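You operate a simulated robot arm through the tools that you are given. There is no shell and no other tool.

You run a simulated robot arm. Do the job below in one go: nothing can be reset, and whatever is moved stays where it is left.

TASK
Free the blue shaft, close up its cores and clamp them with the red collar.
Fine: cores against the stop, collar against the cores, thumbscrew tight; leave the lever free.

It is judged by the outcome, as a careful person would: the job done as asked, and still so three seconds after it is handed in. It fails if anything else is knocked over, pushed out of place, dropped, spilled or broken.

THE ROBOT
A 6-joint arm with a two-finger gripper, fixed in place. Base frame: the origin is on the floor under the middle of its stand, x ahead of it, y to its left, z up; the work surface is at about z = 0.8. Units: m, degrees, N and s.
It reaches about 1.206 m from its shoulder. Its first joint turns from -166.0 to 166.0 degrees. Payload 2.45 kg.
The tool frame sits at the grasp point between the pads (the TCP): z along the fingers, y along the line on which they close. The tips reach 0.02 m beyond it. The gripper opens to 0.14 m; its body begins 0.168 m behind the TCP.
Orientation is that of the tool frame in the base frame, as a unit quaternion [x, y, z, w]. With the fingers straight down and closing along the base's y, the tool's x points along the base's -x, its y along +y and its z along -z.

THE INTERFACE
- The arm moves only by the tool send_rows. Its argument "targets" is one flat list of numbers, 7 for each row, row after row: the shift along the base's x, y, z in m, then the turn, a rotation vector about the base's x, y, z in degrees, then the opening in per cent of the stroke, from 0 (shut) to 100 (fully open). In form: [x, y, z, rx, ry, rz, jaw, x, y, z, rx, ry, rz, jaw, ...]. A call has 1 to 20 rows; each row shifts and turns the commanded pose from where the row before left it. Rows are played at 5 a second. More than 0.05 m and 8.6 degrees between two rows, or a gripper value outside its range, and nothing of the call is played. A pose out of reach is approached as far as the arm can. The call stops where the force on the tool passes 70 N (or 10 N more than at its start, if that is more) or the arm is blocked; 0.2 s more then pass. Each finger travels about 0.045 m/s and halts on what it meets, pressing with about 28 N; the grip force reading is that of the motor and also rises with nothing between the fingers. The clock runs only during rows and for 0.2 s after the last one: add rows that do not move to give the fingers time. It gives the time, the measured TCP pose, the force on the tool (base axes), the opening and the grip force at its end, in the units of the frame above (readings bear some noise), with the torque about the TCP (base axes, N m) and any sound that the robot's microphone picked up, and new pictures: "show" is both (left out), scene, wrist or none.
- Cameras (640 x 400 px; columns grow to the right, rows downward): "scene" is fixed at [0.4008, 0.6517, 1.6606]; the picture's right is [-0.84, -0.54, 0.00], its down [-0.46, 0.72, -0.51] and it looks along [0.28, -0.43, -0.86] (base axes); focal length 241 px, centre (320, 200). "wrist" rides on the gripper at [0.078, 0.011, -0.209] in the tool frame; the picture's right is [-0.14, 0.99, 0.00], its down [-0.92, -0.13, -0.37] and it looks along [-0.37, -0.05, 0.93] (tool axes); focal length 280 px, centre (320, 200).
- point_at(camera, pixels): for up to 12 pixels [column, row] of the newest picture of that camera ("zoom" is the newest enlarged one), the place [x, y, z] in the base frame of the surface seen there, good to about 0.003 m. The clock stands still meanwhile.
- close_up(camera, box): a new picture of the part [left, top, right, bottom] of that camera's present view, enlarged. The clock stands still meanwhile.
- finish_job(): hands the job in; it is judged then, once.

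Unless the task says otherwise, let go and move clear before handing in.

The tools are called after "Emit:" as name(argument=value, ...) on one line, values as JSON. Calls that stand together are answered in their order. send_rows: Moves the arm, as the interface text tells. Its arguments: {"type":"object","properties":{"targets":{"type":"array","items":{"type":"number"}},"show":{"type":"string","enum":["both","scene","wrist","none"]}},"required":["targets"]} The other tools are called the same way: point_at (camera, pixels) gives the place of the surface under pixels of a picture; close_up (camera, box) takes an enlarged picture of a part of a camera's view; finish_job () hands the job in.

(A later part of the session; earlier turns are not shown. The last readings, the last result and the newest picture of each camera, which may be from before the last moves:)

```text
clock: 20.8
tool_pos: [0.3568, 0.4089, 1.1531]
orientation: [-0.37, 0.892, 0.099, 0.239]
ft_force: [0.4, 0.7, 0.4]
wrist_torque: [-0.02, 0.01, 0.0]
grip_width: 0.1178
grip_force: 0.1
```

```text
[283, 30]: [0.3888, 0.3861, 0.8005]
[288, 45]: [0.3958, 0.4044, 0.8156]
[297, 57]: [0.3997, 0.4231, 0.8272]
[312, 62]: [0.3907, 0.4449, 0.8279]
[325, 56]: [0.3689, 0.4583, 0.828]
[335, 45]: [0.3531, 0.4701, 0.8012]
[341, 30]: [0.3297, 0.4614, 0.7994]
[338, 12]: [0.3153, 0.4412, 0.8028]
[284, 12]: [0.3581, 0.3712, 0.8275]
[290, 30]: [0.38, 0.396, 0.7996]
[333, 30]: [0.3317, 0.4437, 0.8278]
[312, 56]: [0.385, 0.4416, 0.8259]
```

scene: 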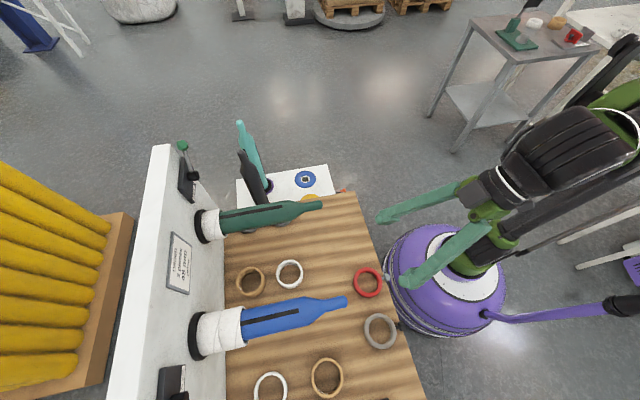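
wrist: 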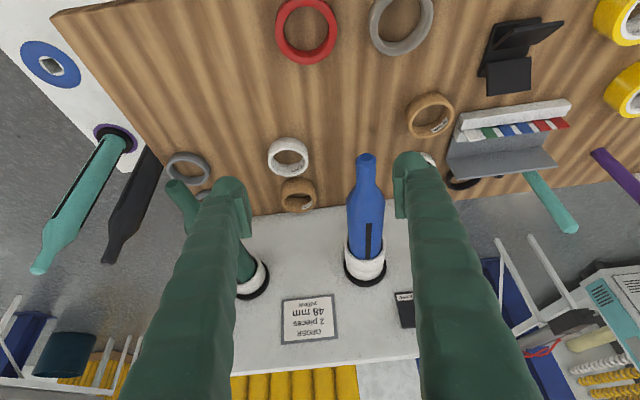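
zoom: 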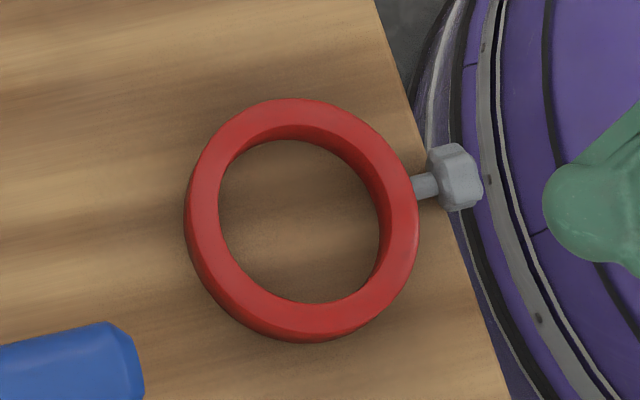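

Ring fit: centre ≈(0.3605,0.4145), outer radius ≈0.045. I tilt to 45°, narrow the opening to ~0.106 and descend to just above the collar.

Emit:
send_rows(targets=[0, 0.001, 0, 5.303, -5.303, 0, 76, 0, 0.001, 0, 5.303, -5.303, 0, 76, 0, 0, -0.04, 0, 0, 0, 76, 0, 0, -0.04, 0, 0, 0, 76, 0, 0, -0.04, 0, 0, 0, 76, 0, 0, -0.04, 0, 0, 0, 76, 0, 0, -0.04, 0, 0, 0, 76, 0, 0, -0.03, 0, 0, 0, 76, 0, 0, -0.03, 0, 0, 0, 76, 0, 0, 0, 0, 0, 0, 76], show="both")

```text
clock: 23.0
tool_pos: [0.3589, 0.4106, 0.8914]
orientation: [-0.353, 0.854, 0.146, 0.353]
ft_force: [-0.2, 0.9, -0.9]
wrist_torque: [-0.02, 0.05, 0.04]
grip_width: 0.1065
grip_force: 0.0
```

scene: 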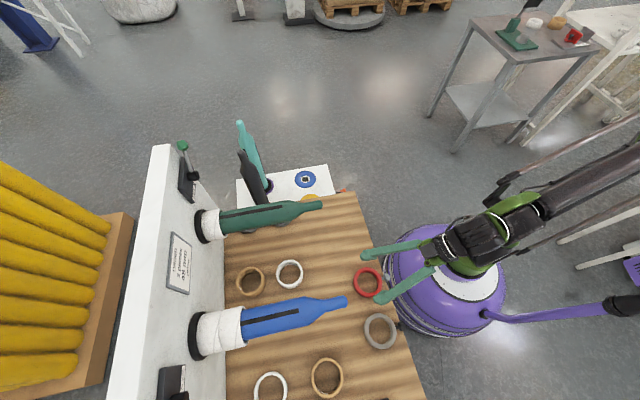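
wrist: 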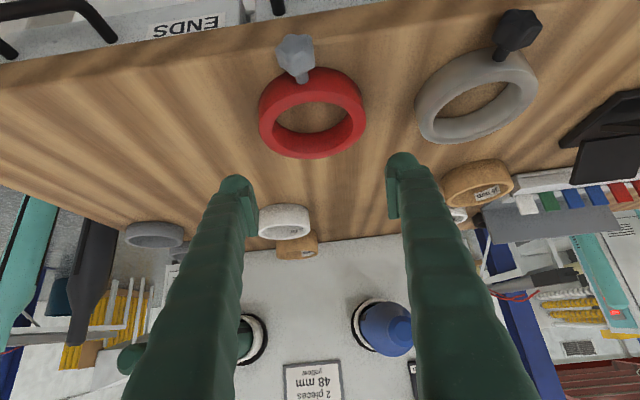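

Nearly above the collar with both sides clear. I check pad and collar lateral positions.

Emit:
point_at(camera="wrist", pixels=[[251, 190], [253, 215], [392, 170], [393, 195], [263, 115], [363, 100], [313, 155], [296, 55], [308, 78], [316, 75], [260, 120], [365, 105]])

Emit:
close_up(camera="scene", box=[330, 225, 450, 325])

Emit:
close_up(camera="wrist", box=[200, 20, 440, 220])

```text
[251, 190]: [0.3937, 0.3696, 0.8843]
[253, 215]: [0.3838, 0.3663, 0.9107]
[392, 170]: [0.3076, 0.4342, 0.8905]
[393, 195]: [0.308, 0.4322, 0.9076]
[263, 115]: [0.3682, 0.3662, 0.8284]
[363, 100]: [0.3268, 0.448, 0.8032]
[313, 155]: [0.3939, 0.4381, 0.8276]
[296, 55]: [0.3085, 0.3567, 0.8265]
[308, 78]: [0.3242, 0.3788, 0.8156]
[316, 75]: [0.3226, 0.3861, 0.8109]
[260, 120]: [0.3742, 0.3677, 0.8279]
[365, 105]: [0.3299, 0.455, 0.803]
```

```text
4.00 times, centred on (390, 275) of scene
```

zoom: 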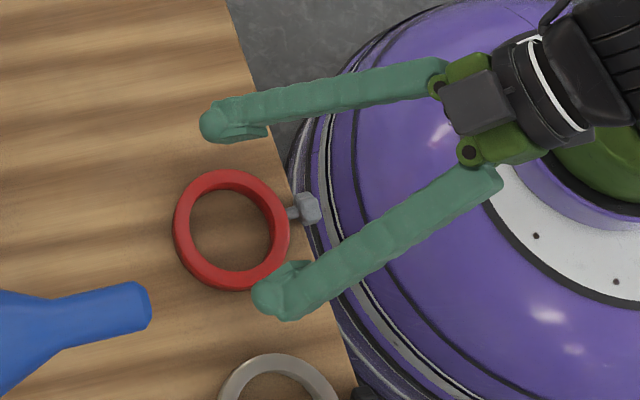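

```text
2.00 times, centred on (320, 120) of wrist
```

zoom: 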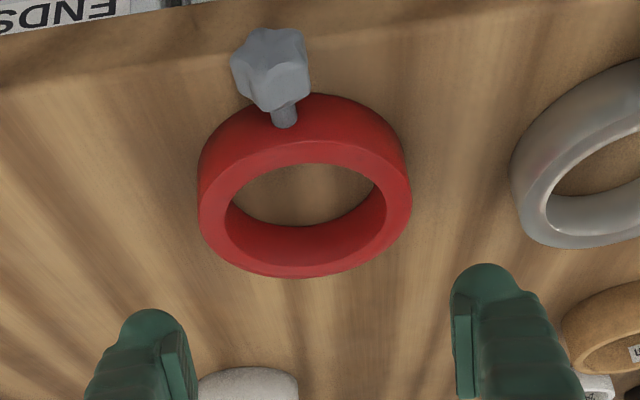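

Pads' midpoint is v≈-0.0363 vs collar -0.038; I shift 1.5 mm and descend to z≈0.826.

Emit:
send_rows(targets=[-0.0012, 0.0012, -0.02, 0, 0, 0, 76, 0, 0, -0.02, 0, 0, 0, 76, 0, 0, -0.015, 0, 0, 0, 76, 0, 0, -0.01, 0, 0, 0, 76, 0, 0, 0, 0, 0, 0, 76], show="both")

```text
clock: 24.2
tool_pos: [0.3576, 0.4116, 0.8267]
orientation: [-0.353, 0.854, 0.147, 0.354]
ft_force: [0.2, 0.4, -0.1]
wrist_torque: [-0.01, -0.01, -0.04]
grip_width: 0.1064
grip_force: 0.1
```

scene: 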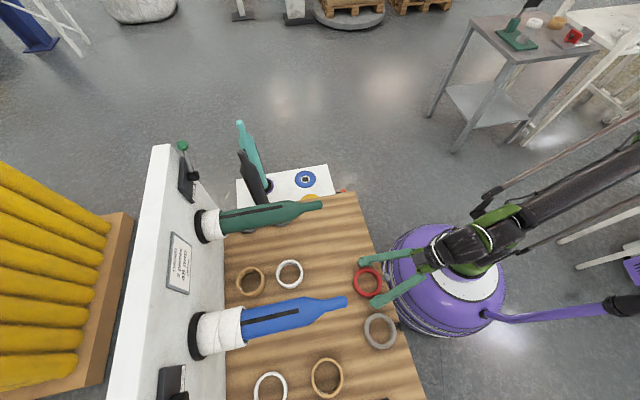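
wrist: 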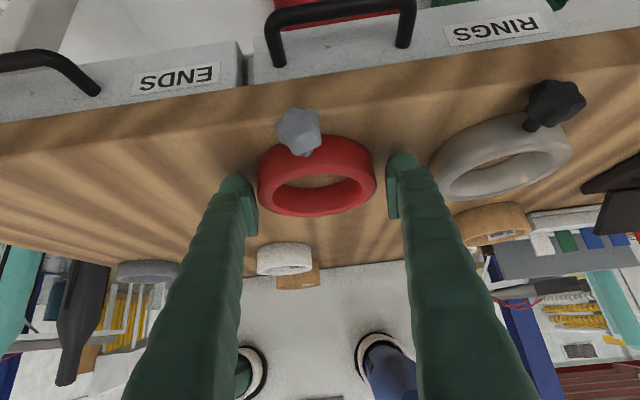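

No contact yet; let me look closely at how the pads overlap the ring.

Emit:
close_up(camera="wrist", box=[210, 90, 430, 250])

Emit:
close_up(camera="scene", box=[335, 240, 435, 315])

Emit:
point_at(camera="wrist", pixels=[[237, 178], [250, 190], [252, 230], [400, 155], [393, 170], [391, 210], [262, 190], [370, 175], [410, 165], [226, 190]])

```text
2.50 times, centred on (320, 170) of wrist
```

zoom: 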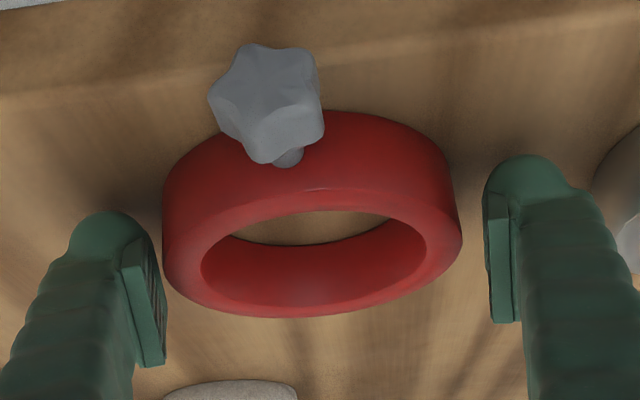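

```text
5.33 times, centred on (385, 278) of scene
```

zoom: 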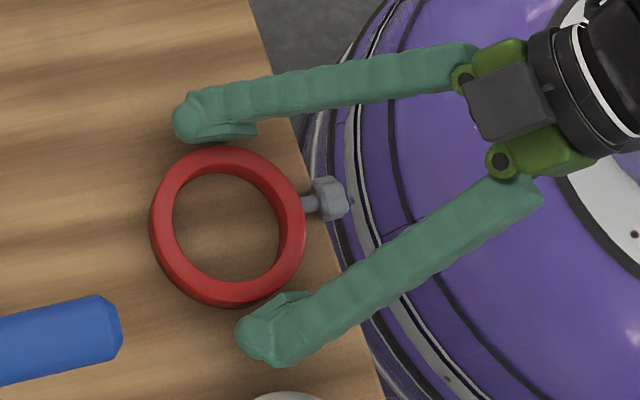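

```text
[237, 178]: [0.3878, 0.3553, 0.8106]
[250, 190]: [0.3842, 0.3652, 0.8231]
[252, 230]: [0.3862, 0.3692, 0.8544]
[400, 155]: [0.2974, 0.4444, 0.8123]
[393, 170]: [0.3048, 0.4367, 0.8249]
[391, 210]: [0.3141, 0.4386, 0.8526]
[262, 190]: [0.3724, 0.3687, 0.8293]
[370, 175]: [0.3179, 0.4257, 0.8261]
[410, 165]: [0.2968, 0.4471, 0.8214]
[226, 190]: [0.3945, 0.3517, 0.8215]
```

The pads cover the ring's full height with ~2 mm above the table. Closing on the collar.

Emit:
send_rows(targets=[0, 0, 0, 0, 0, 0, 45, 0, 0, 0, 0, 0, 0, 45, 0, 0, 0, 0, 0, 0, 45, 0, 0, 0, 0, 0, 0, 45], show="wrist")

Emit:
close_up(camera="wrist", box=[210, 90, 430, 250])

```text
clock: 25.2
tool_pos: [0.3575, 0.4121, 0.8274]
orientation: [-0.353, 0.854, 0.146, 0.354]
ft_force: [-0.7, 0.1, 0.5]
wrist_torque: [-0.01, 0.0, -0.01]
grip_width: 0.0947
grip_force: 27.5
```

wrist: 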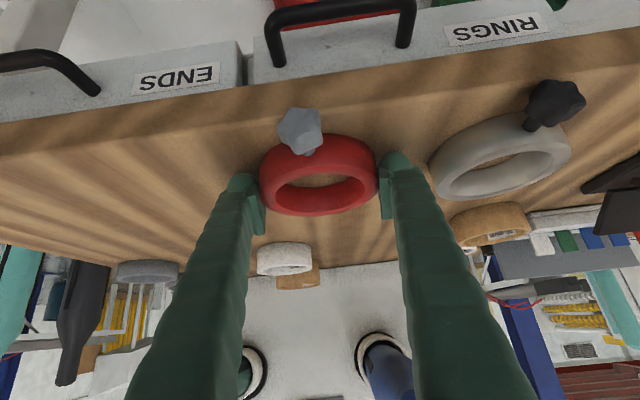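

```text
2.50 times, centred on (320, 170) of wrist
```

zoom: 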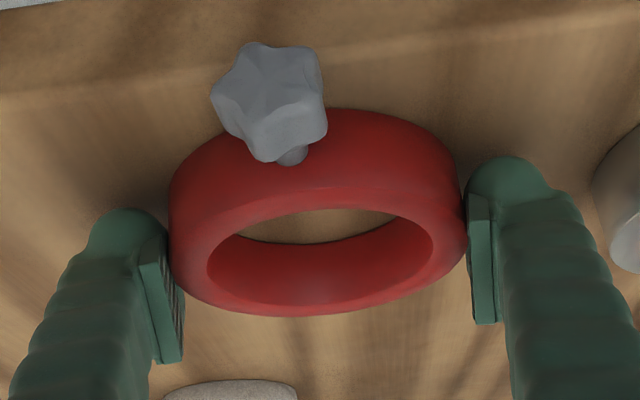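

Gripped at 0.0947 m, no lateral force. I lift it straight up slowly and look.

Emit:
send_rows(targets=[0, 0, 0.01, 0, 0, 0, 45, 0, 0, 0.02, 0, 0, 0, 45, 0, 0, 0.03, 0, 0, 0, 45, 0, 0, 0.04, 0, 0, 0, 45, 0, 0, 0.04, 0, 0, 0, 45, 0, 0, 0.04, 0, 0, 0, 45, 0, 0, 0.04, 0, 0, 0, 45, 0, 0, 0.04, 0, 0, 0, 45, 0, 0, 0.04, 0, 0, 0, 45, 0, 0, 0.03, 0, 0, 0, 45, 0, 0, 0, 0, 0, 0, 45], show="both")

```text
clock: 27.6
tool_pos: [0.356, 0.414, 1.1586]
orientation: [-0.354, 0.853, 0.147, 0.354]
ft_force: [-0.1, -0.3, -1.5]
wrist_torque: [0.0, -0.01, 0.01]
grip_width: 0.0945
grip_force: 27.6
```

scene: 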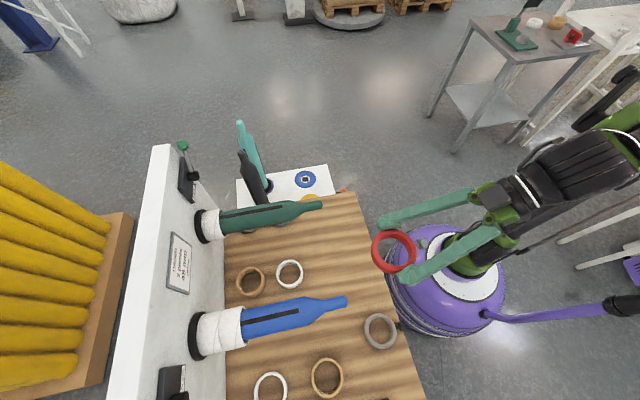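
wrist: 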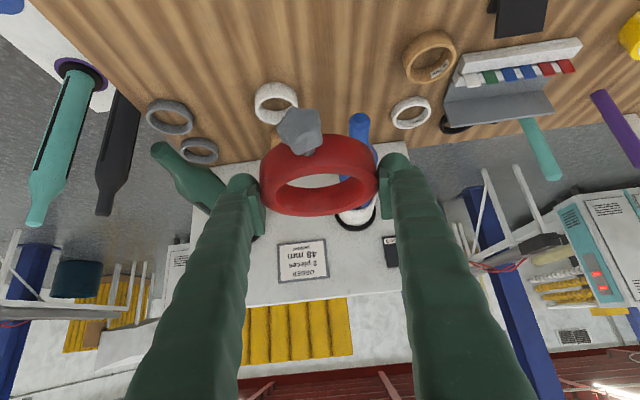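

The collar is held firmly (≈1.5 N weight, unchanged in the fingers). Now I rotate the tool about its own axis toward 180°, so the thumbscrew will end up on top; first 85°.

Emit:
send_rows(targets=[0, 0, 0, 4.25, 4.25, -6.01, 45, 0, 0, 0, 4.25, 4.25, -6.01, 45, 0, 0, 0, 4.25, 4.25, -6.01, 45, 0, 0, 0, 4.25, 4.25, -6.01, 45, 0, 0, 0, 4.25, 4.25, -6.01, 45, 0, 0, 0, 4.25, 4.25, -6.01, 45, 0, 0, 0, 4.25, 4.25, -6.01, 45, 0, 0, 0, 4.25, 4.25, -6.01, 45, 0, 0, 0, 4.25, 4.25, -6.01, 45, 0, 0, 0, 4.25, 4.25, -6.01, 45], show="both")

```text
clock: 29.8
tool_pos: [0.3575, 0.4119, 1.1581]
orientation: [0.317, 0.868, 0.347, 0.161]
ft_force: [0.1, -0.2, -2.0]
wrist_torque: [0.02, 0.02, 0.02]
grip_width: 0.0948
grip_force: 27.7
```

scene: 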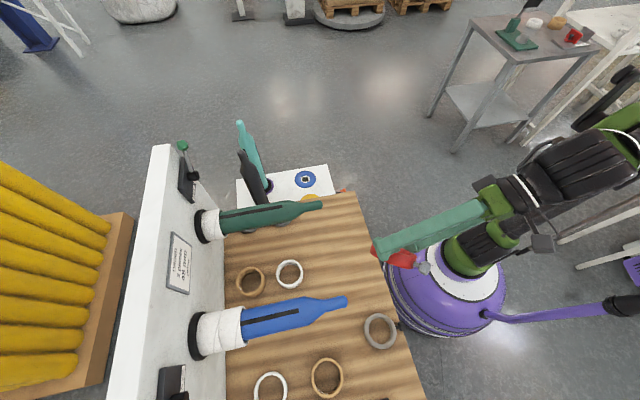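
wrist: 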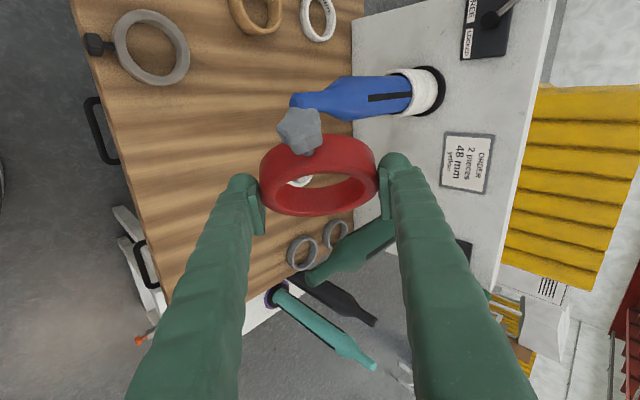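

Rotation is going fine. Completing the remaining 95°.

Emit:
send_rows(targets=[0, 0, 0, 4.25, 4.25, -6.01, 45, 0, 0, 0, 4.25, 4.25, -6.01, 45, 0, 0, 0, 4.25, 4.25, -6.01, 45, 0, 0, 0, 4.25, 4.25, -6.01, 45, 0, 0, 0, 4.25, 4.25, -6.01, 45, 0, 0, 0, 4.25, 4.25, -6.01, 45, 0, 0, 0, 4.25, 4.25, -6.01, 45, 0, 0, 0, 4.25, 4.25, -6.01, 45, 0, 0, 0, 4.25, 4.25, -6.01, 45, 0, 0, 0, 4.25, 4.25, -6.01, 45, 0, 0, 0, 4.25, 4.25, -6.01, 45, 0, 0, 0, 0.75, 0.75, -1.061, 45, 0, 0, 0, 0, 0, 0, 45], show="both")

```text
clock: 32.6
tool_pos: [0.4173, 0.3548, 1.1575]
orientation: [0.852, 0.355, 0.353, -0.149]
ft_force: [-0.1, 0.0, -2.2]
wrist_torque: [-0.03, 0.03, -0.01]
grip_width: 0.0943
grip_force: 28.1
out of reach, approached as far as the arm can: row 9, 10, 11, 12
```

scene: 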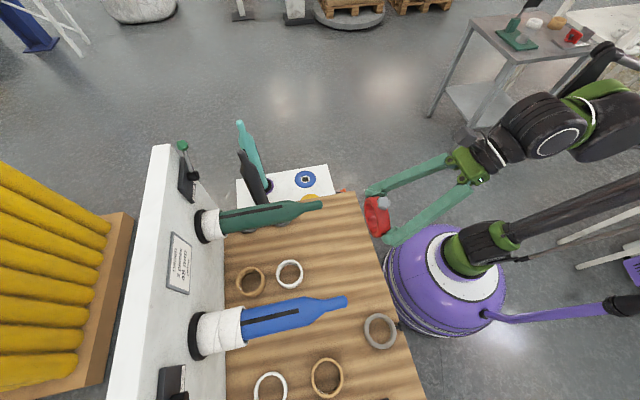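
wrist: 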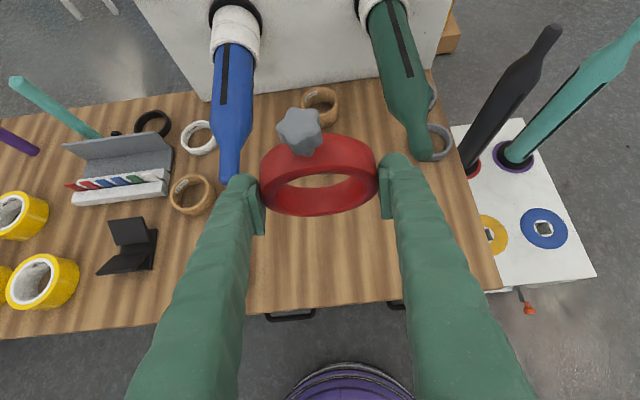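

The orientation is reached but the arm hit a wrist limit and the TCP shifted to (0.417,0.355); near the shaft this turn direction would not be reachable. I'll unwind and reach the same orientation by turning the other way (total −360°).

Emit:
send_rows(targets=[0, 0, 0, -4.25, -4.25, 6.01, 45, 0, 0, 0, -4.25, -4.25, 6.01, 45, 0, 0, 0, -4.25, -4.25, 6.01, 45, 0, 0, 0, -4.25, -4.25, 6.01, 45, -0.02, 0.02, 0, -4.25, -4.25, 6.01, 45, -0.02, 0.02, 0, -4.25, -4.25, 6.01, 45, -0.02, 0.02, 0, -4.25, -4.25, 6.01, 45, 0, 0, 0, -4.25, -4.25, 6.01, 45, 0, 0, 0, -4.25, -4.25, 6.01, 45, 0, 0, 0, -4.25, -4.25, 6.01, 45, 0, 0, 0, -4.25, -4.25, 6.01, 45, 0, 0, 0, -4.25, -4.25, 6.01, 45, 0, 0, 0, -4.25, -4.25, 6.01, 45, 0, 0, 0, -4.25, -4.25, 6.01, 45, 0, 0, 0, -4.25, -4.25, 6.01, 45, 0, 0, 0, -4.25, -4.25, 6.01, 45, 0, 0, 0, -4.25, -4.25, 6.01, 45, 0, 0, 0, -4.25, -4.25, 6.01, 45, 0, 0, 0, -4.25, -4.25, 6.01, 45, 0, 0, 0, -4.25, -4.25, 6.01, 45], show="both")

```text
clock: 36.8
tool_pos: [0.3564, 0.4144, 1.1577]
orientation: [-0.279, 0.881, 0.176, 0.34]
ft_force: [-0.4, 0.3, -1.2]
wrist_torque: [-0.01, 0.02, 0.0]
grip_width: 0.0944
grip_force: 28.2
```

scene: 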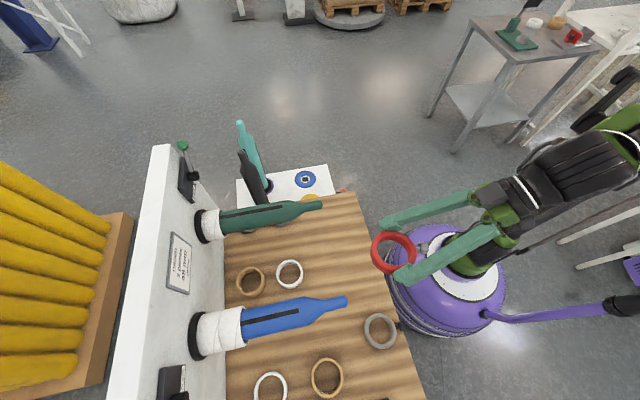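
wrist: 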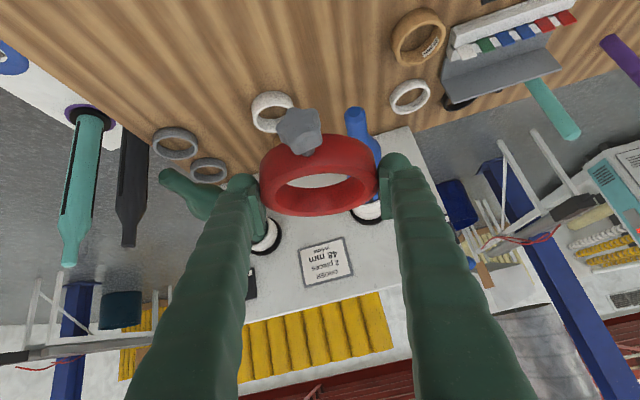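

Unwound cleanly. Now continuing in the negative direction while drifting over toward the shaft's line.

Emit:
send_rows(targets=[0, 0.004, 0, -4.25, -4.25, 6.01, 45, 0, 0.004, 0, -4.25, -4.25, 6.01, 45, 0, 0.004, 0, -4.25, -4.25, 6.01, 45, 0, 0.004, 0, -4.25, -4.25, 6.01, 45, 0, 0.004, 0, -4.25, -4.25, 6.01, 45, 0, 0.004, 0, -4.25, -4.25, 6.01, 45, 0, 0.004, 0, -4.25, -4.25, 6.01, 45, 0, 0.004, 0, -4.25, -4.25, 6.01, 45, 0, 0.004, 0, -4.25, -4.25, 6.01, 45, 0, 0.004, 0, -4.25, -4.25, 6.01, 45, 0, 0.004, 0, -4.25, -4.25, 6.01, 45, 0, 0.004, 0, -4.25, -4.25, 6.01, 45, 0, 0.004, 0, -4.25, -4.25, 6.01, 45, 0, 0.004, 0, -4.25, -4.25, 6.01, 45, 0, 0.004, 0, -4.25, -4.25, 6.01, 45, 0, 0.004, 0, -4.25, -4.25, 6.01, 45, 0, 0.004, 0, -4.25, -4.25, 6.01, 45, 0, 0.004, 0, -4.25, -4.25, 6.01, 45, 0, 0.002, 0, -4.25, -4.25, 6.01, 45, 0, 0, 0, -4.25, -4.25, 6.01, 45], show="both")

```text
clock: 41.0
tool_pos: [0.3571, 0.4895, 1.1574]
orientation: [0.902, 0.201, 0.323, -0.205]
ft_force: [-0.7, 0.2, -2.7]
wrist_torque: [-0.05, 0.04, 0.0]
grip_width: 0.0944
grip_force: 28.1
```

scene: 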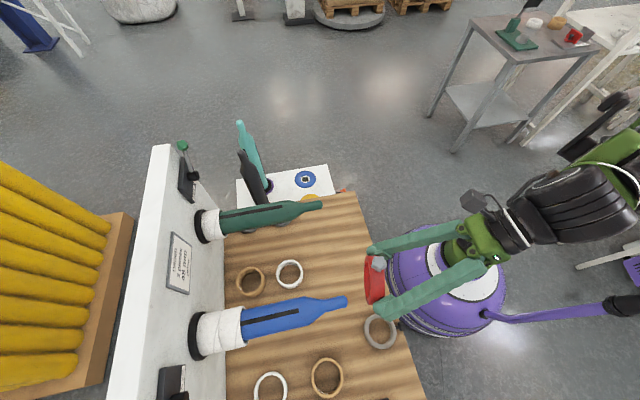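
wrist: 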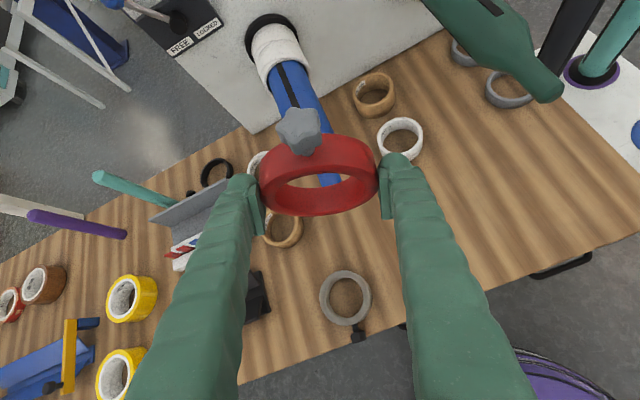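

Reachable this way. I finish the last 20° and lower to just in front of the shaft tip, ~7 cm out.

Emit:
send_rows(targets=[0, 0, 0, -4.25, -4.25, 6.01, 45, 0, 0, 0, -4.25, -4.25, 6.01, 45, -0.007, -0.003, 0, -1.5, -1.5, 2.121, 45, -0.008, -0.003, -0.03, 0, 0, 0, 45, -0.008, -0.0035, -0.04, 0, 0, 0, 45, 0, 0, -0.04, 0, 0, 0, 45, 0, 0, 0, 0, 0, 0, 45], show="both")

```text
clock: 42.6
tool_pos: [0.3342, 0.4783, 1.048]
orientation: [0.854, 0.353, 0.353, -0.146]
ft_force: [0.9, -0.1, -2.9]
wrist_torque: [0.01, 0.03, -0.01]
grip_width: 0.0945
grip_force: 28.5
```

scene: 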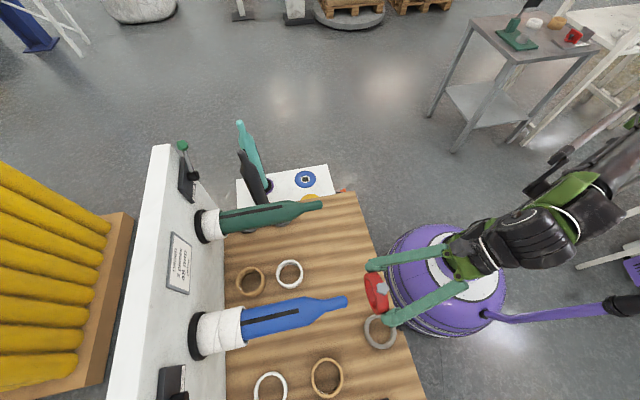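
wrist: 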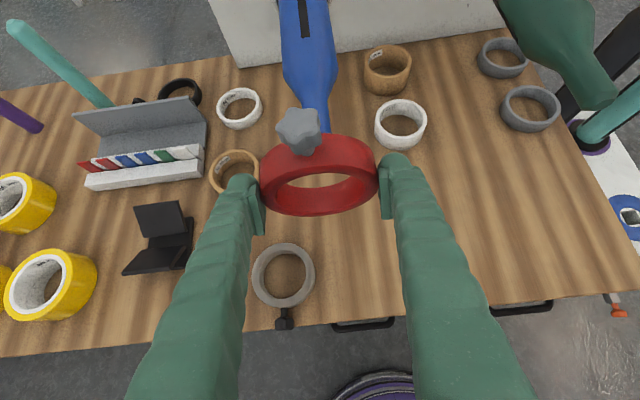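

Orientation matches. I'll measure the held collar against the shaft tip (tip at about wrist (315,125)).

Emit:
close_up(camera="wrist", box=[220, 60, 420, 230])

Emit:
point_at(camera="wrist", pixels=[[298, 125], [310, 150], [270, 160], [290, 158], [340, 148], [362, 155], [264, 180], [375, 175], [320, 213], [315, 120], [310, 100], [322, 105]])

Emit:
close_up(camera="scene", box=[330, 250, 430, 330])

Emit:
point_at(camera="scene", pixels=[[368, 275], [373, 280], [366, 285], [372, 300], [380, 305], [385, 300], [370, 308], [383, 290], [388, 285]])

```text
2.35 times, centred on (320, 145) of wrist
```

zoom: 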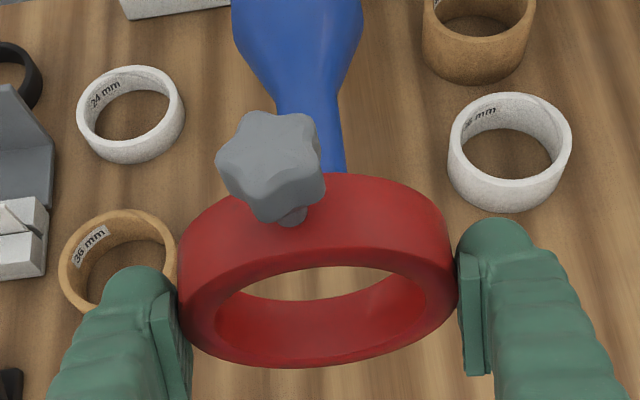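

```text
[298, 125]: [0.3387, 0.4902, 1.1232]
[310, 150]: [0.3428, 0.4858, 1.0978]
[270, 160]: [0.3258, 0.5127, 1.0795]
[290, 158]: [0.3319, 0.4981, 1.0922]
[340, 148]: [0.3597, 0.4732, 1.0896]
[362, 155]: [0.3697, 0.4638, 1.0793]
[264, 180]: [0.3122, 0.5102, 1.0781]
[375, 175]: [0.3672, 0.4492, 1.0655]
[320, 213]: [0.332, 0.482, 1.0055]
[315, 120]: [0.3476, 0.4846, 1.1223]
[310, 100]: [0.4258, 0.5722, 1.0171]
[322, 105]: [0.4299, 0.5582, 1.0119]
```

```text
5.00 times, centred on (380, 290) of scene
```

zoom: 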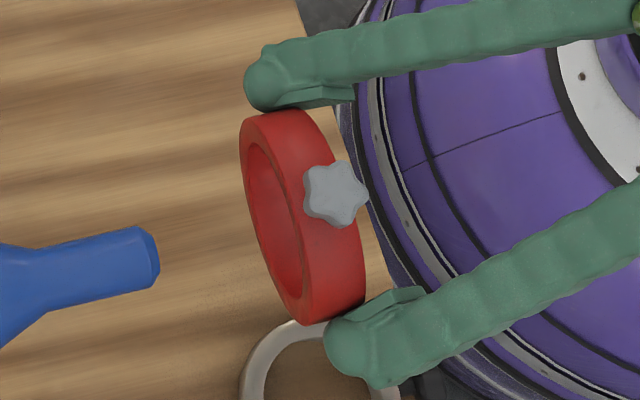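

```text
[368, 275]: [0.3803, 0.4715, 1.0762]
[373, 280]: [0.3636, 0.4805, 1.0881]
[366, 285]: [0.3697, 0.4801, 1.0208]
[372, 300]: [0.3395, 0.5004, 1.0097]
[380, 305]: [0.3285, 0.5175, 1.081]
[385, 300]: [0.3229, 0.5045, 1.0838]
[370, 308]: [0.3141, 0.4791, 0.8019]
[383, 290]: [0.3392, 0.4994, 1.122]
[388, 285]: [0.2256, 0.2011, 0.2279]
```

The held ring is centred near TCP height −2 mm. I now sample the shaft cross-section and tip to get its exact axis and radius.

Emit:
close_up(camera="wrist", box=[260, 0, 360, 62])

Emit:
point_at(camera="wrist", pixels=[[283, 30], [286, 30], [291, 30], [298, 30], [306, 30], [313, 30], [320, 30], [325, 30], [329, 30], [332, 30], [334, 30], [281, 30]])

Emit:
point_at(camera="wrist", pixels=[[280, 50], [284, 50], [290, 50], [296, 50], [302, 50], [308, 50], [314, 50], [320, 50], [326, 50], [332, 50], [336, 50]])

Emit:
point_at(camera="scene", pixels=[[260, 309], [261, 313], [262, 317], [263, 321], [264, 325], [265, 329], [266, 333], [345, 297], [345, 302], [343, 306], [340, 297], [342, 302]])

```text
6.40 times, centred on (310, 31) of wrist
```

zoom: 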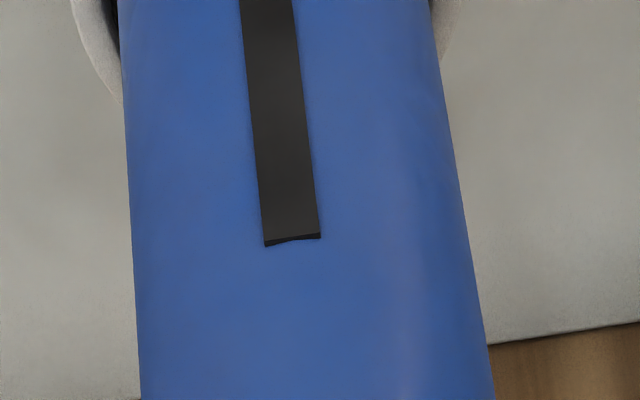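

```text
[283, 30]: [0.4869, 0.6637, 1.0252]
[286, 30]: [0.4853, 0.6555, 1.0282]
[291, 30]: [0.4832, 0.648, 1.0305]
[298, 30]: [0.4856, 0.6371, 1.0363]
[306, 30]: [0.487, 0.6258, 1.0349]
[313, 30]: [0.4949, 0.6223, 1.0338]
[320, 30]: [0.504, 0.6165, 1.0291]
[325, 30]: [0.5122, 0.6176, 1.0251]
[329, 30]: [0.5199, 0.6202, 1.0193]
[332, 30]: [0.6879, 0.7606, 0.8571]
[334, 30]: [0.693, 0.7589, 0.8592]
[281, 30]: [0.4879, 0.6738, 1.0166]
```

```text
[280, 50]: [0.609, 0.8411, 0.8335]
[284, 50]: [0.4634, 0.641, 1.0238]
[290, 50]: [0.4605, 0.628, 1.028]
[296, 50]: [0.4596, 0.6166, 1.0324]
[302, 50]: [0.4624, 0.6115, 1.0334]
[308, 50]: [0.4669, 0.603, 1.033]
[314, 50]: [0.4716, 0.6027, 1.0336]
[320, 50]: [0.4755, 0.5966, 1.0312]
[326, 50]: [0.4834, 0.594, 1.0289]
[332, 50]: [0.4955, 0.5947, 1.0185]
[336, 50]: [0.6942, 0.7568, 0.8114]
```

```text
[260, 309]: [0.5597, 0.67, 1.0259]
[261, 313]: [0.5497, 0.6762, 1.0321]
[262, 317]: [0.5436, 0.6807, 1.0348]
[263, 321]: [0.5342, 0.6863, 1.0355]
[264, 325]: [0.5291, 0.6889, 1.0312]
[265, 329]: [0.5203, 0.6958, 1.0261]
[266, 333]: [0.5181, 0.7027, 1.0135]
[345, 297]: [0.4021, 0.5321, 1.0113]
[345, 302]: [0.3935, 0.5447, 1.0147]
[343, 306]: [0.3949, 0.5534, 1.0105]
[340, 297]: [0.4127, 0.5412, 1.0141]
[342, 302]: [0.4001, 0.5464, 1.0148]
```

Shaft axis: v≈-0.1003, z≈1.000, radius ≈0.035; tip radius ≈0.015. I lower to axis height, correct laterally, and advance so the ring surrounds the narrow neck.

Emit:
send_rows(targets=[0.0011, -0.0011, -0.02, 0, 0, 0, 45, 0, 0, -0.025, 0, 0, 0, 45, 0.02, 0.02, 0, 0, 0, 0, 45, 0.02, 0.02, 0, 0, 0, 0, 45, 0.015, 0.015, 0, 0, 0, 0, 45, 0.01, 0.01, 0, 0, 0, 0, 45, 0, 0, 0, 0, 0, 0, 45], show="both")

Emit:
close_up(camera="wrist", box=[220, 60, 420, 230])

Emit:
close_up(camera="scene", box=[290, 250, 410, 330])

```text
clock: 44.2
tool_pos: [0.4009, 0.5432, 1.0027]
orientation: [0.854, 0.353, 0.354, -0.146]
ft_force: [0.3, 0.2, -1.8]
wrist_torque: [0.0, 0.05, 0.0]
grip_width: 0.0947
grip_force: 28.0
```

scene: 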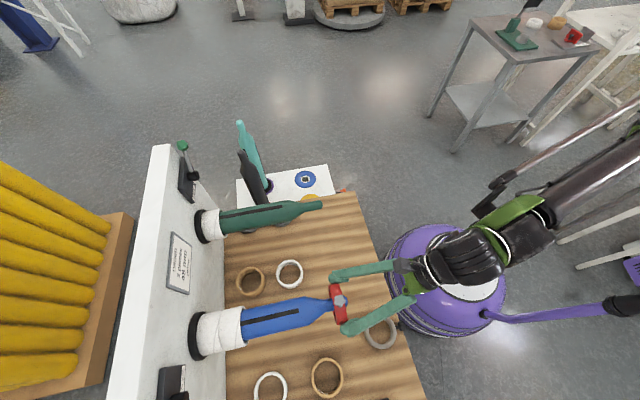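
wrist: 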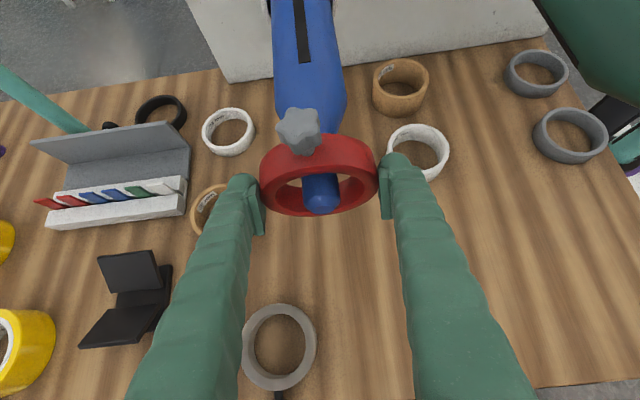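

```text
2.35 times, centred on (320, 145) of wrist
```

zoom: 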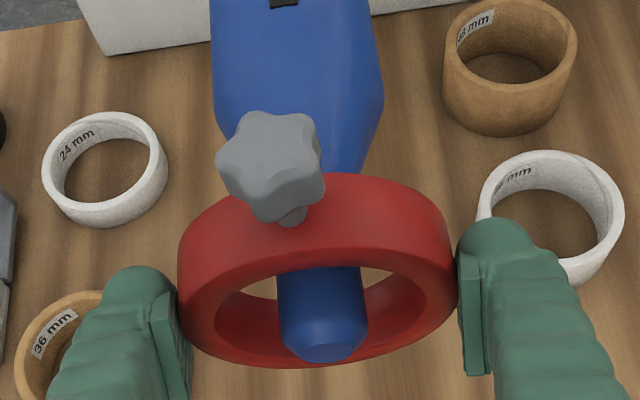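

```text
5.00 times, centred on (350, 290) of scene
```

zoom: 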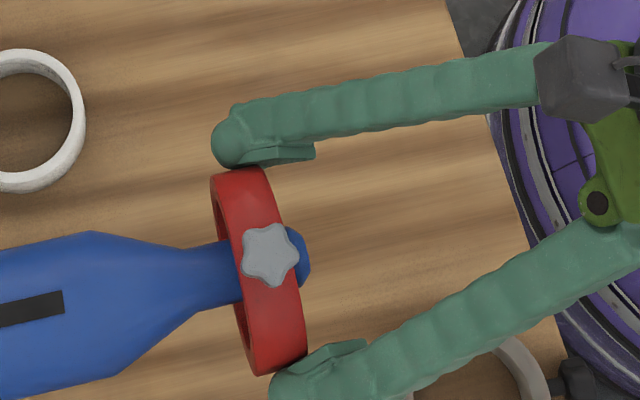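

The tip passes through the ring's middle. I advance slowly over the shoulder, monitoring forces.

Emit:
send_rows(targets=[0.005, 0.005, 0, 0, 0, 0, 45, 0.005, 0.005, 0, 0, 0, 0, 45, 0.005, 0.005, 0, 0, 0, 0, 45, 0.004, 0.004, 0, 0, 0, 0, 45], show="wrist")

Emit:
close_up(camera="wrist", box=[220, 60, 420, 230])

Emit:
close_up(camera="scene", box=[260, 260, 380, 340])

```text
clock: 45.2
tool_pos: [0.4193, 0.5611, 1.0031]
orientation: [0.853, 0.354, 0.353, -0.147]
ft_force: [0.0, 0.4, -1.9]
wrist_torque: [0.02, 0.04, 0.03]
grip_width: 0.0944
grip_force: 28.4
```

wrist: 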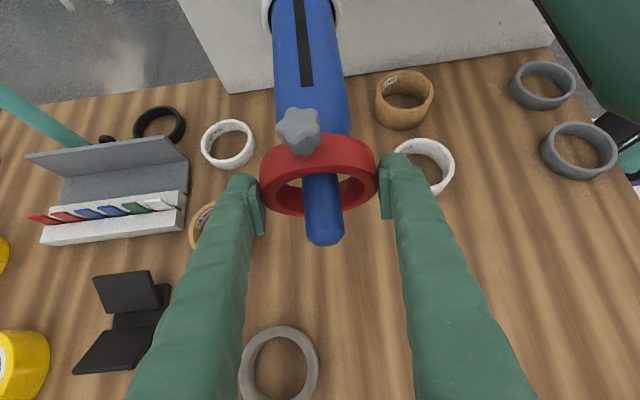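

```text
2.35 times, centred on (320, 145) of wrist
```

zoom: 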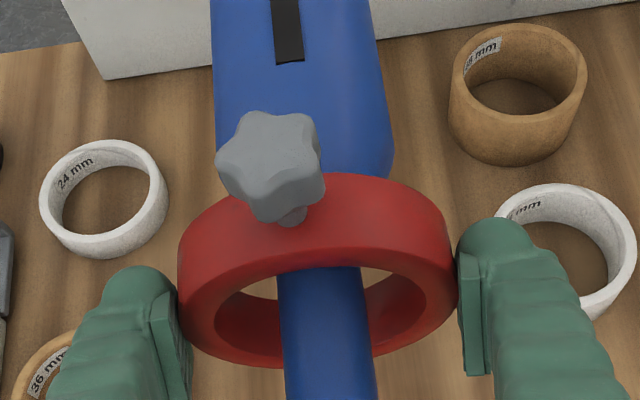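

```text
5.00 times, centred on (320, 300) of scene
```

zoom: 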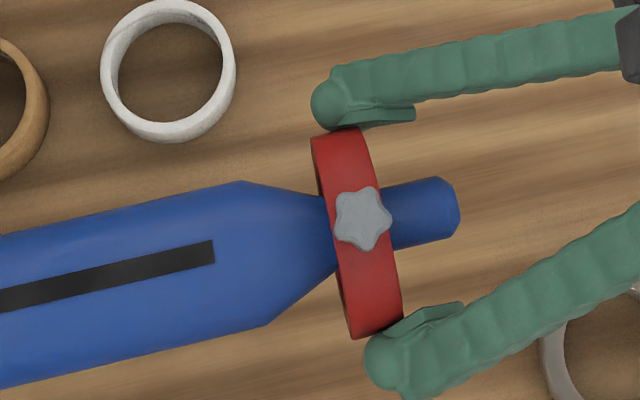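

Well centred so far. I continue over the shoulder in smaller steps.

Emit:
send_rows(targets=[0.004, 0.004, 0, 0, 0, 0, 45, 0.004, 0.004, 0, 0, 0, 0, 45, 0.004, 0.004, 0, 0, 0, 0, 45, 0.004, 0.004, 0, 0, 0, 0, 45, 0.003, 0.003, 0, 0, 0, 0, 45], show="wrist")

Emit:
close_up(camera="wrist", box=[220, 60, 420, 230])

Emit:
close_up(camera="scene", box=[260, 260, 380, 340])

```text
clock: 46.4
tool_pos: [0.4382, 0.5808, 1.0033]
orientation: [0.854, 0.353, 0.354, -0.146]
ft_force: [0.2, 0.1, -1.9]
wrist_torque: [-0.01, 0.01, 0.0]
grip_width: 0.0944
grip_force: 28.0
```

wrist: 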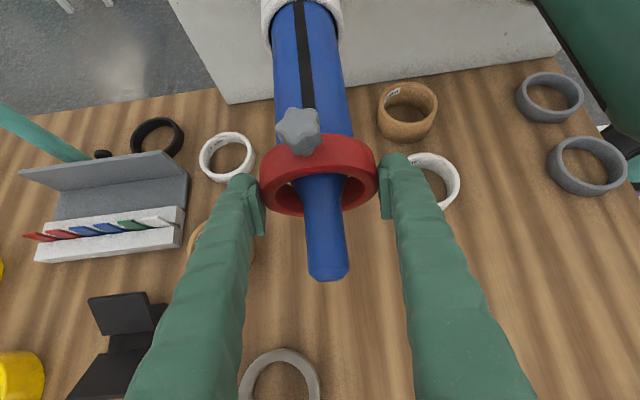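

```text
2.35 times, centred on (320, 145) of wrist
```

zoom: 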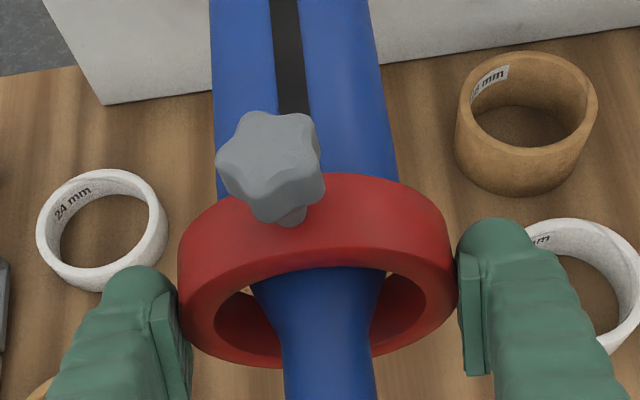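

```text
5.00 times, centred on (320, 300) of scene
```

zoom: 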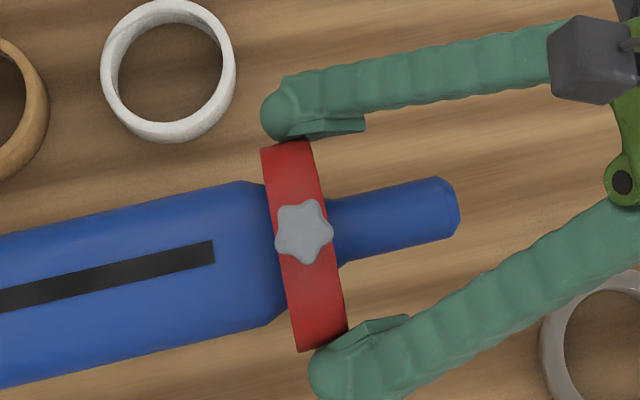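

Still no contact force and well centred. Going on with ~4 mm steps past the shoulder's edge.

Emit:
send_rows(targets=[0.003, 0.003, 0, 0, 0, 0, 45, 0.003, 0.003, 0, 0, 0, 0, 45, 0.003, 0.003, 0, 0, 0, 0, 45], show="none")

Emit:
send_rows(targets=[0.003, 0.003, 0, 0, 0, 0, 45, 0.003, 0.003, 0, 0, 0, 0, 45], show="wrist")

Emit:
close_up(camera="scene", box=[260, 260, 380, 340])

Emit:
close_up(camera="wrist", box=[220, 60, 420, 230])

```text
clock: 47.2
tool_pos: [0.4477, 0.5894, 1.0028]
orientation: [0.854, 0.353, 0.354, -0.147]
ft_force: [0.6, -0.7, -2.2]
wrist_torque: [-0.01, 0.02, -0.02]
grip_width: 0.0945
grip_force: 27.7
```

```text
clock: 47.8
tool_pos: [0.4543, 0.5961, 1.0025]
orientation: [0.854, 0.353, 0.353, -0.146]
ft_force: [0.4, -1.5, -0.2]
wrist_torque: [0.0, -0.04, -0.06]
grip_width: 0.0946
grip_force: 28.1
```

wrist: 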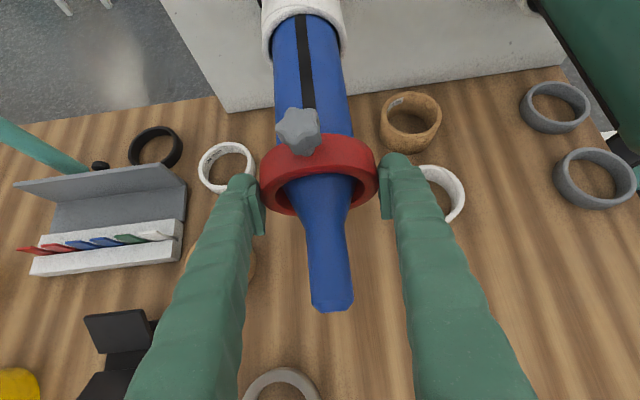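

```text
5.00 times, centred on (320, 300) of scene
```

zoom: 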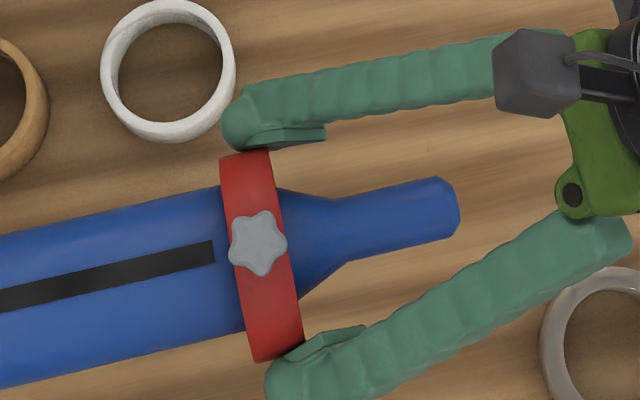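

```text
2.35 times, centred on (320, 145) of wrist
```

zoom: 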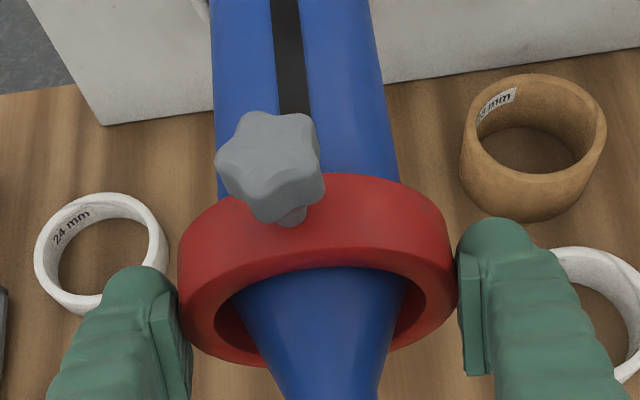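

The ring is over the full-diameter shaft with only ~2 N upward touch. I raise 0.5 mm and keep sliding toward the cores.

Emit:
send_rows(targets=[0.003, 0.003, 0.0005, 0, 0, 0, 45, 0.003, 0.003, 0, 0, 0, 0, 45, 0.003, 0.003, 0, 0, 0, 0, 45, 0.003, 0.003, 0, 0, 0, 0, 45], show="none")

Emit:
send_rows(targets=[0.004, 0.004, 0, 0, 0, 0, 45, 0.004, 0.004, 0, 0, 0, 0, 45, 0.004, 0.004, 0, 0, 0, 0, 45], show="wrist")

```text
clock: 48.8
tool_pos: [0.4651, 0.6088, 1.0023]
orientation: [0.854, 0.353, 0.354, -0.146]
ft_force: [0.1, 0.4, -2.5]
wrist_torque: [-0.01, 0.05, -0.01]
grip_width: 0.0944
grip_force: 27.9
```

```text
clock: 49.6
tool_pos: [0.4782, 0.6196, 1.0026]
orientation: [0.853, 0.353, 0.354, -0.147]
ft_force: [-1.4, -0.1, -2.5]
wrist_torque: [-0.05, 0.05, 0.01]
grip_width: 0.0944
grip_force: 28.3
```

wrist: 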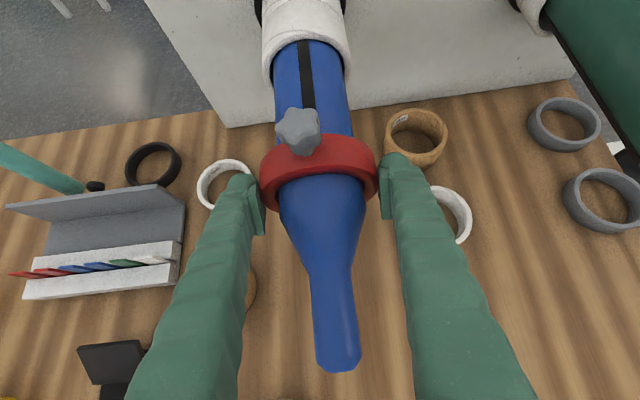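

Sliding freely. Continue ~8.5 cm further.

Emit:
send_rows(targets=[0.005, 0.005, 0, 0, 0, 0, 45, 0.005, 0.005, 0, 0, 0, 0, 45, 0.005, 0.005, 0, 0, 0, 0, 45, 0.005, 0.005, 0, 0, 0, 0, 45, 0.005, 0.005, 0, 0, 0, 0, 45, 0.005, 0.005, 0, 0, 0, 0, 45], show="none")

Emit:
send_rows(targets=[0.005, 0.005, 0, 0, 0, 0, 45, 0.005, 0.005, 0, 0, 0, 0, 45, 0.005, 0.005, 0, 0, 0, 0, 45, 0.005, 0.005, 0, 0, 0, 0, 45], show="both")

Emit:
close_up(camera="wrist", box=[220, 40, 420, 230])

```text
clock: 51.0
tool_pos: [0.5067, 0.6503, 1.0022]
orientation: [0.854, 0.352, 0.354, -0.145]
ft_force: [-0.1, 0.9, -2.1]
wrist_torque: [0.0, 0.02, -0.05]
grip_width: 0.0946
grip_force: 28.1
```

```text
clock: 52.0
tool_pos: [0.5275, 0.6697, 1.0028]
orientation: [0.854, 0.353, 0.354, -0.147]
ft_force: [-0.6, -0.4, -2.9]
wrist_torque: [-0.04, 0.03, 0.04]
grip_width: 0.0943
grip_force: 28.2
```

scene: 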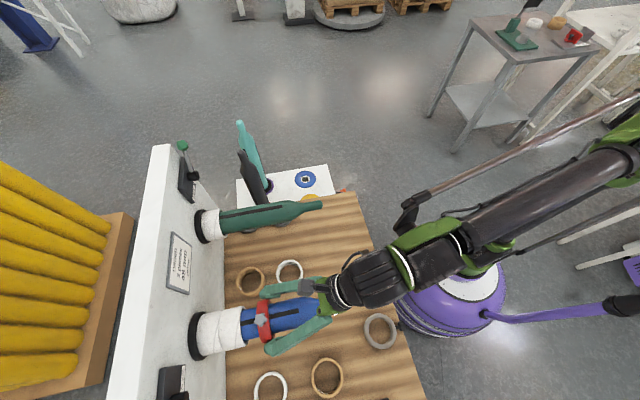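
wrist: 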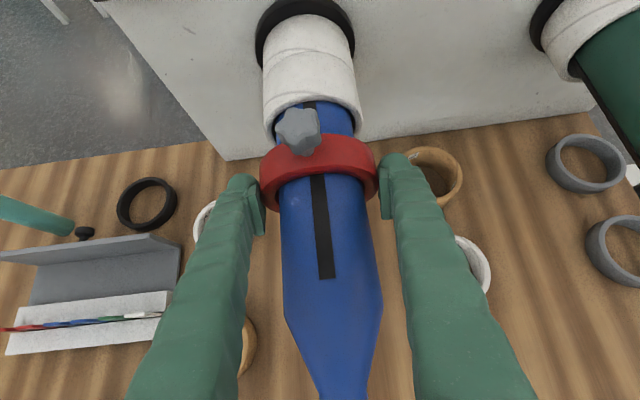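

```text
2.11 times, centred on (320, 135) of wrist
```

zoom: 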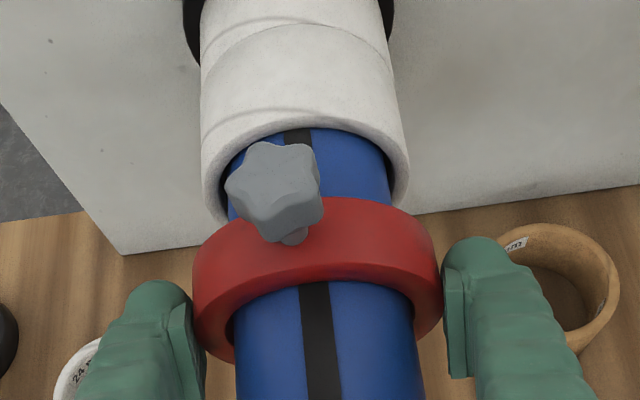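

The ring is ~4 cm from the cores, no load. Continue, then creep to contact.

Emit:
send_rows(targets=[0.005, 0.005, 0, 0, 0, 0, 45, 0.005, 0.005, 0, 0, 0, 0, 45, 0.005, 0.005, 0, 0, 0, 0, 45, 0.005, 0.005, 0, 0, 0, 0, 45, 0.003, 0.003, 0, 0, 0, 0, 45], show="wrist")

Emit:
close_up(camera="wrist", box=[220, 40, 420, 230])

```text
clock: 53.2
tool_pos: [0.5501, 0.6937, 1.0016]
orientation: [0.854, 0.352, 0.355, -0.146]
ft_force: [0.3, 0.7, -3.4]
wrist_torque: [0.01, 0.03, -0.01]
grip_width: 0.0946
grip_force: 28.3
```

wrist: 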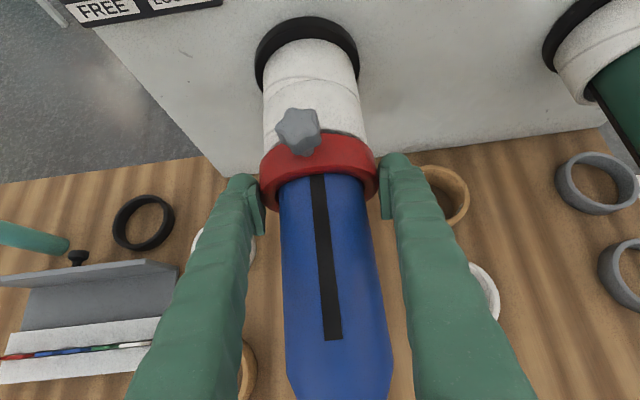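

```text
2.11 times, centred on (320, 135) of wrist
```

zoom: 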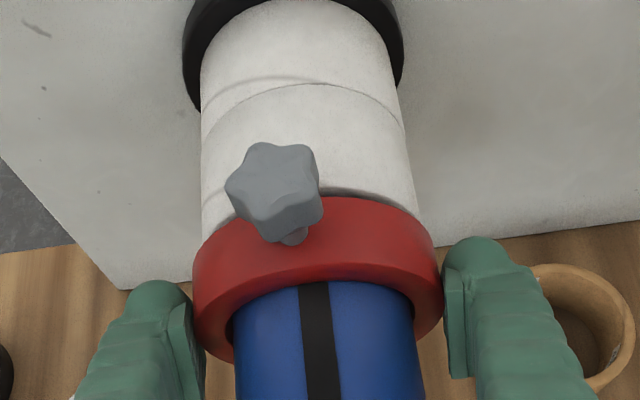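

Within about 1 cm of contact. Creeping in 2–3 mm steps until a reaction shows.

Emit:
send_rows(targets=[0.002, 0.002, 0, 0, 0, 0, 45, 0.002, 0.002, 0, 0, 0, 0, 45, 0.0015, 0.0015, 0, 0, 0, 0, 45], show="none")

Emit:
close_up(camera="wrist", box=[240, 90, 400, 220])

```text
clock: 54.0
tool_pos: [0.5555, 0.6983, 1.0027]
orientation: [0.854, 0.353, 0.354, -0.146]
ft_force: [-4.7, -4.8, -2.3]
wrist_torque: [-0.03, 0.06, -0.25]
grip_width: 0.0948
grip_force: 28.0
```

```text
3.08 times, centred on (320, 155) of wrist
```

zoom: 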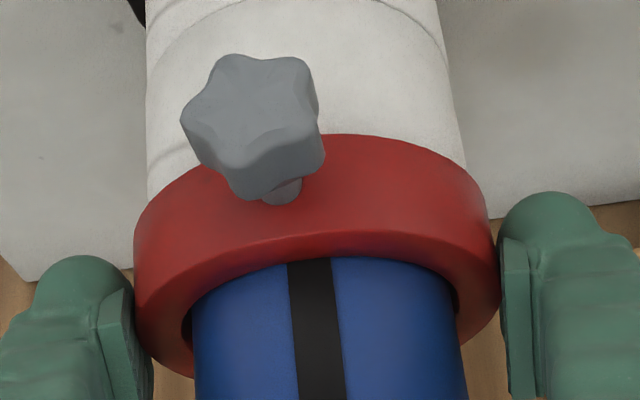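

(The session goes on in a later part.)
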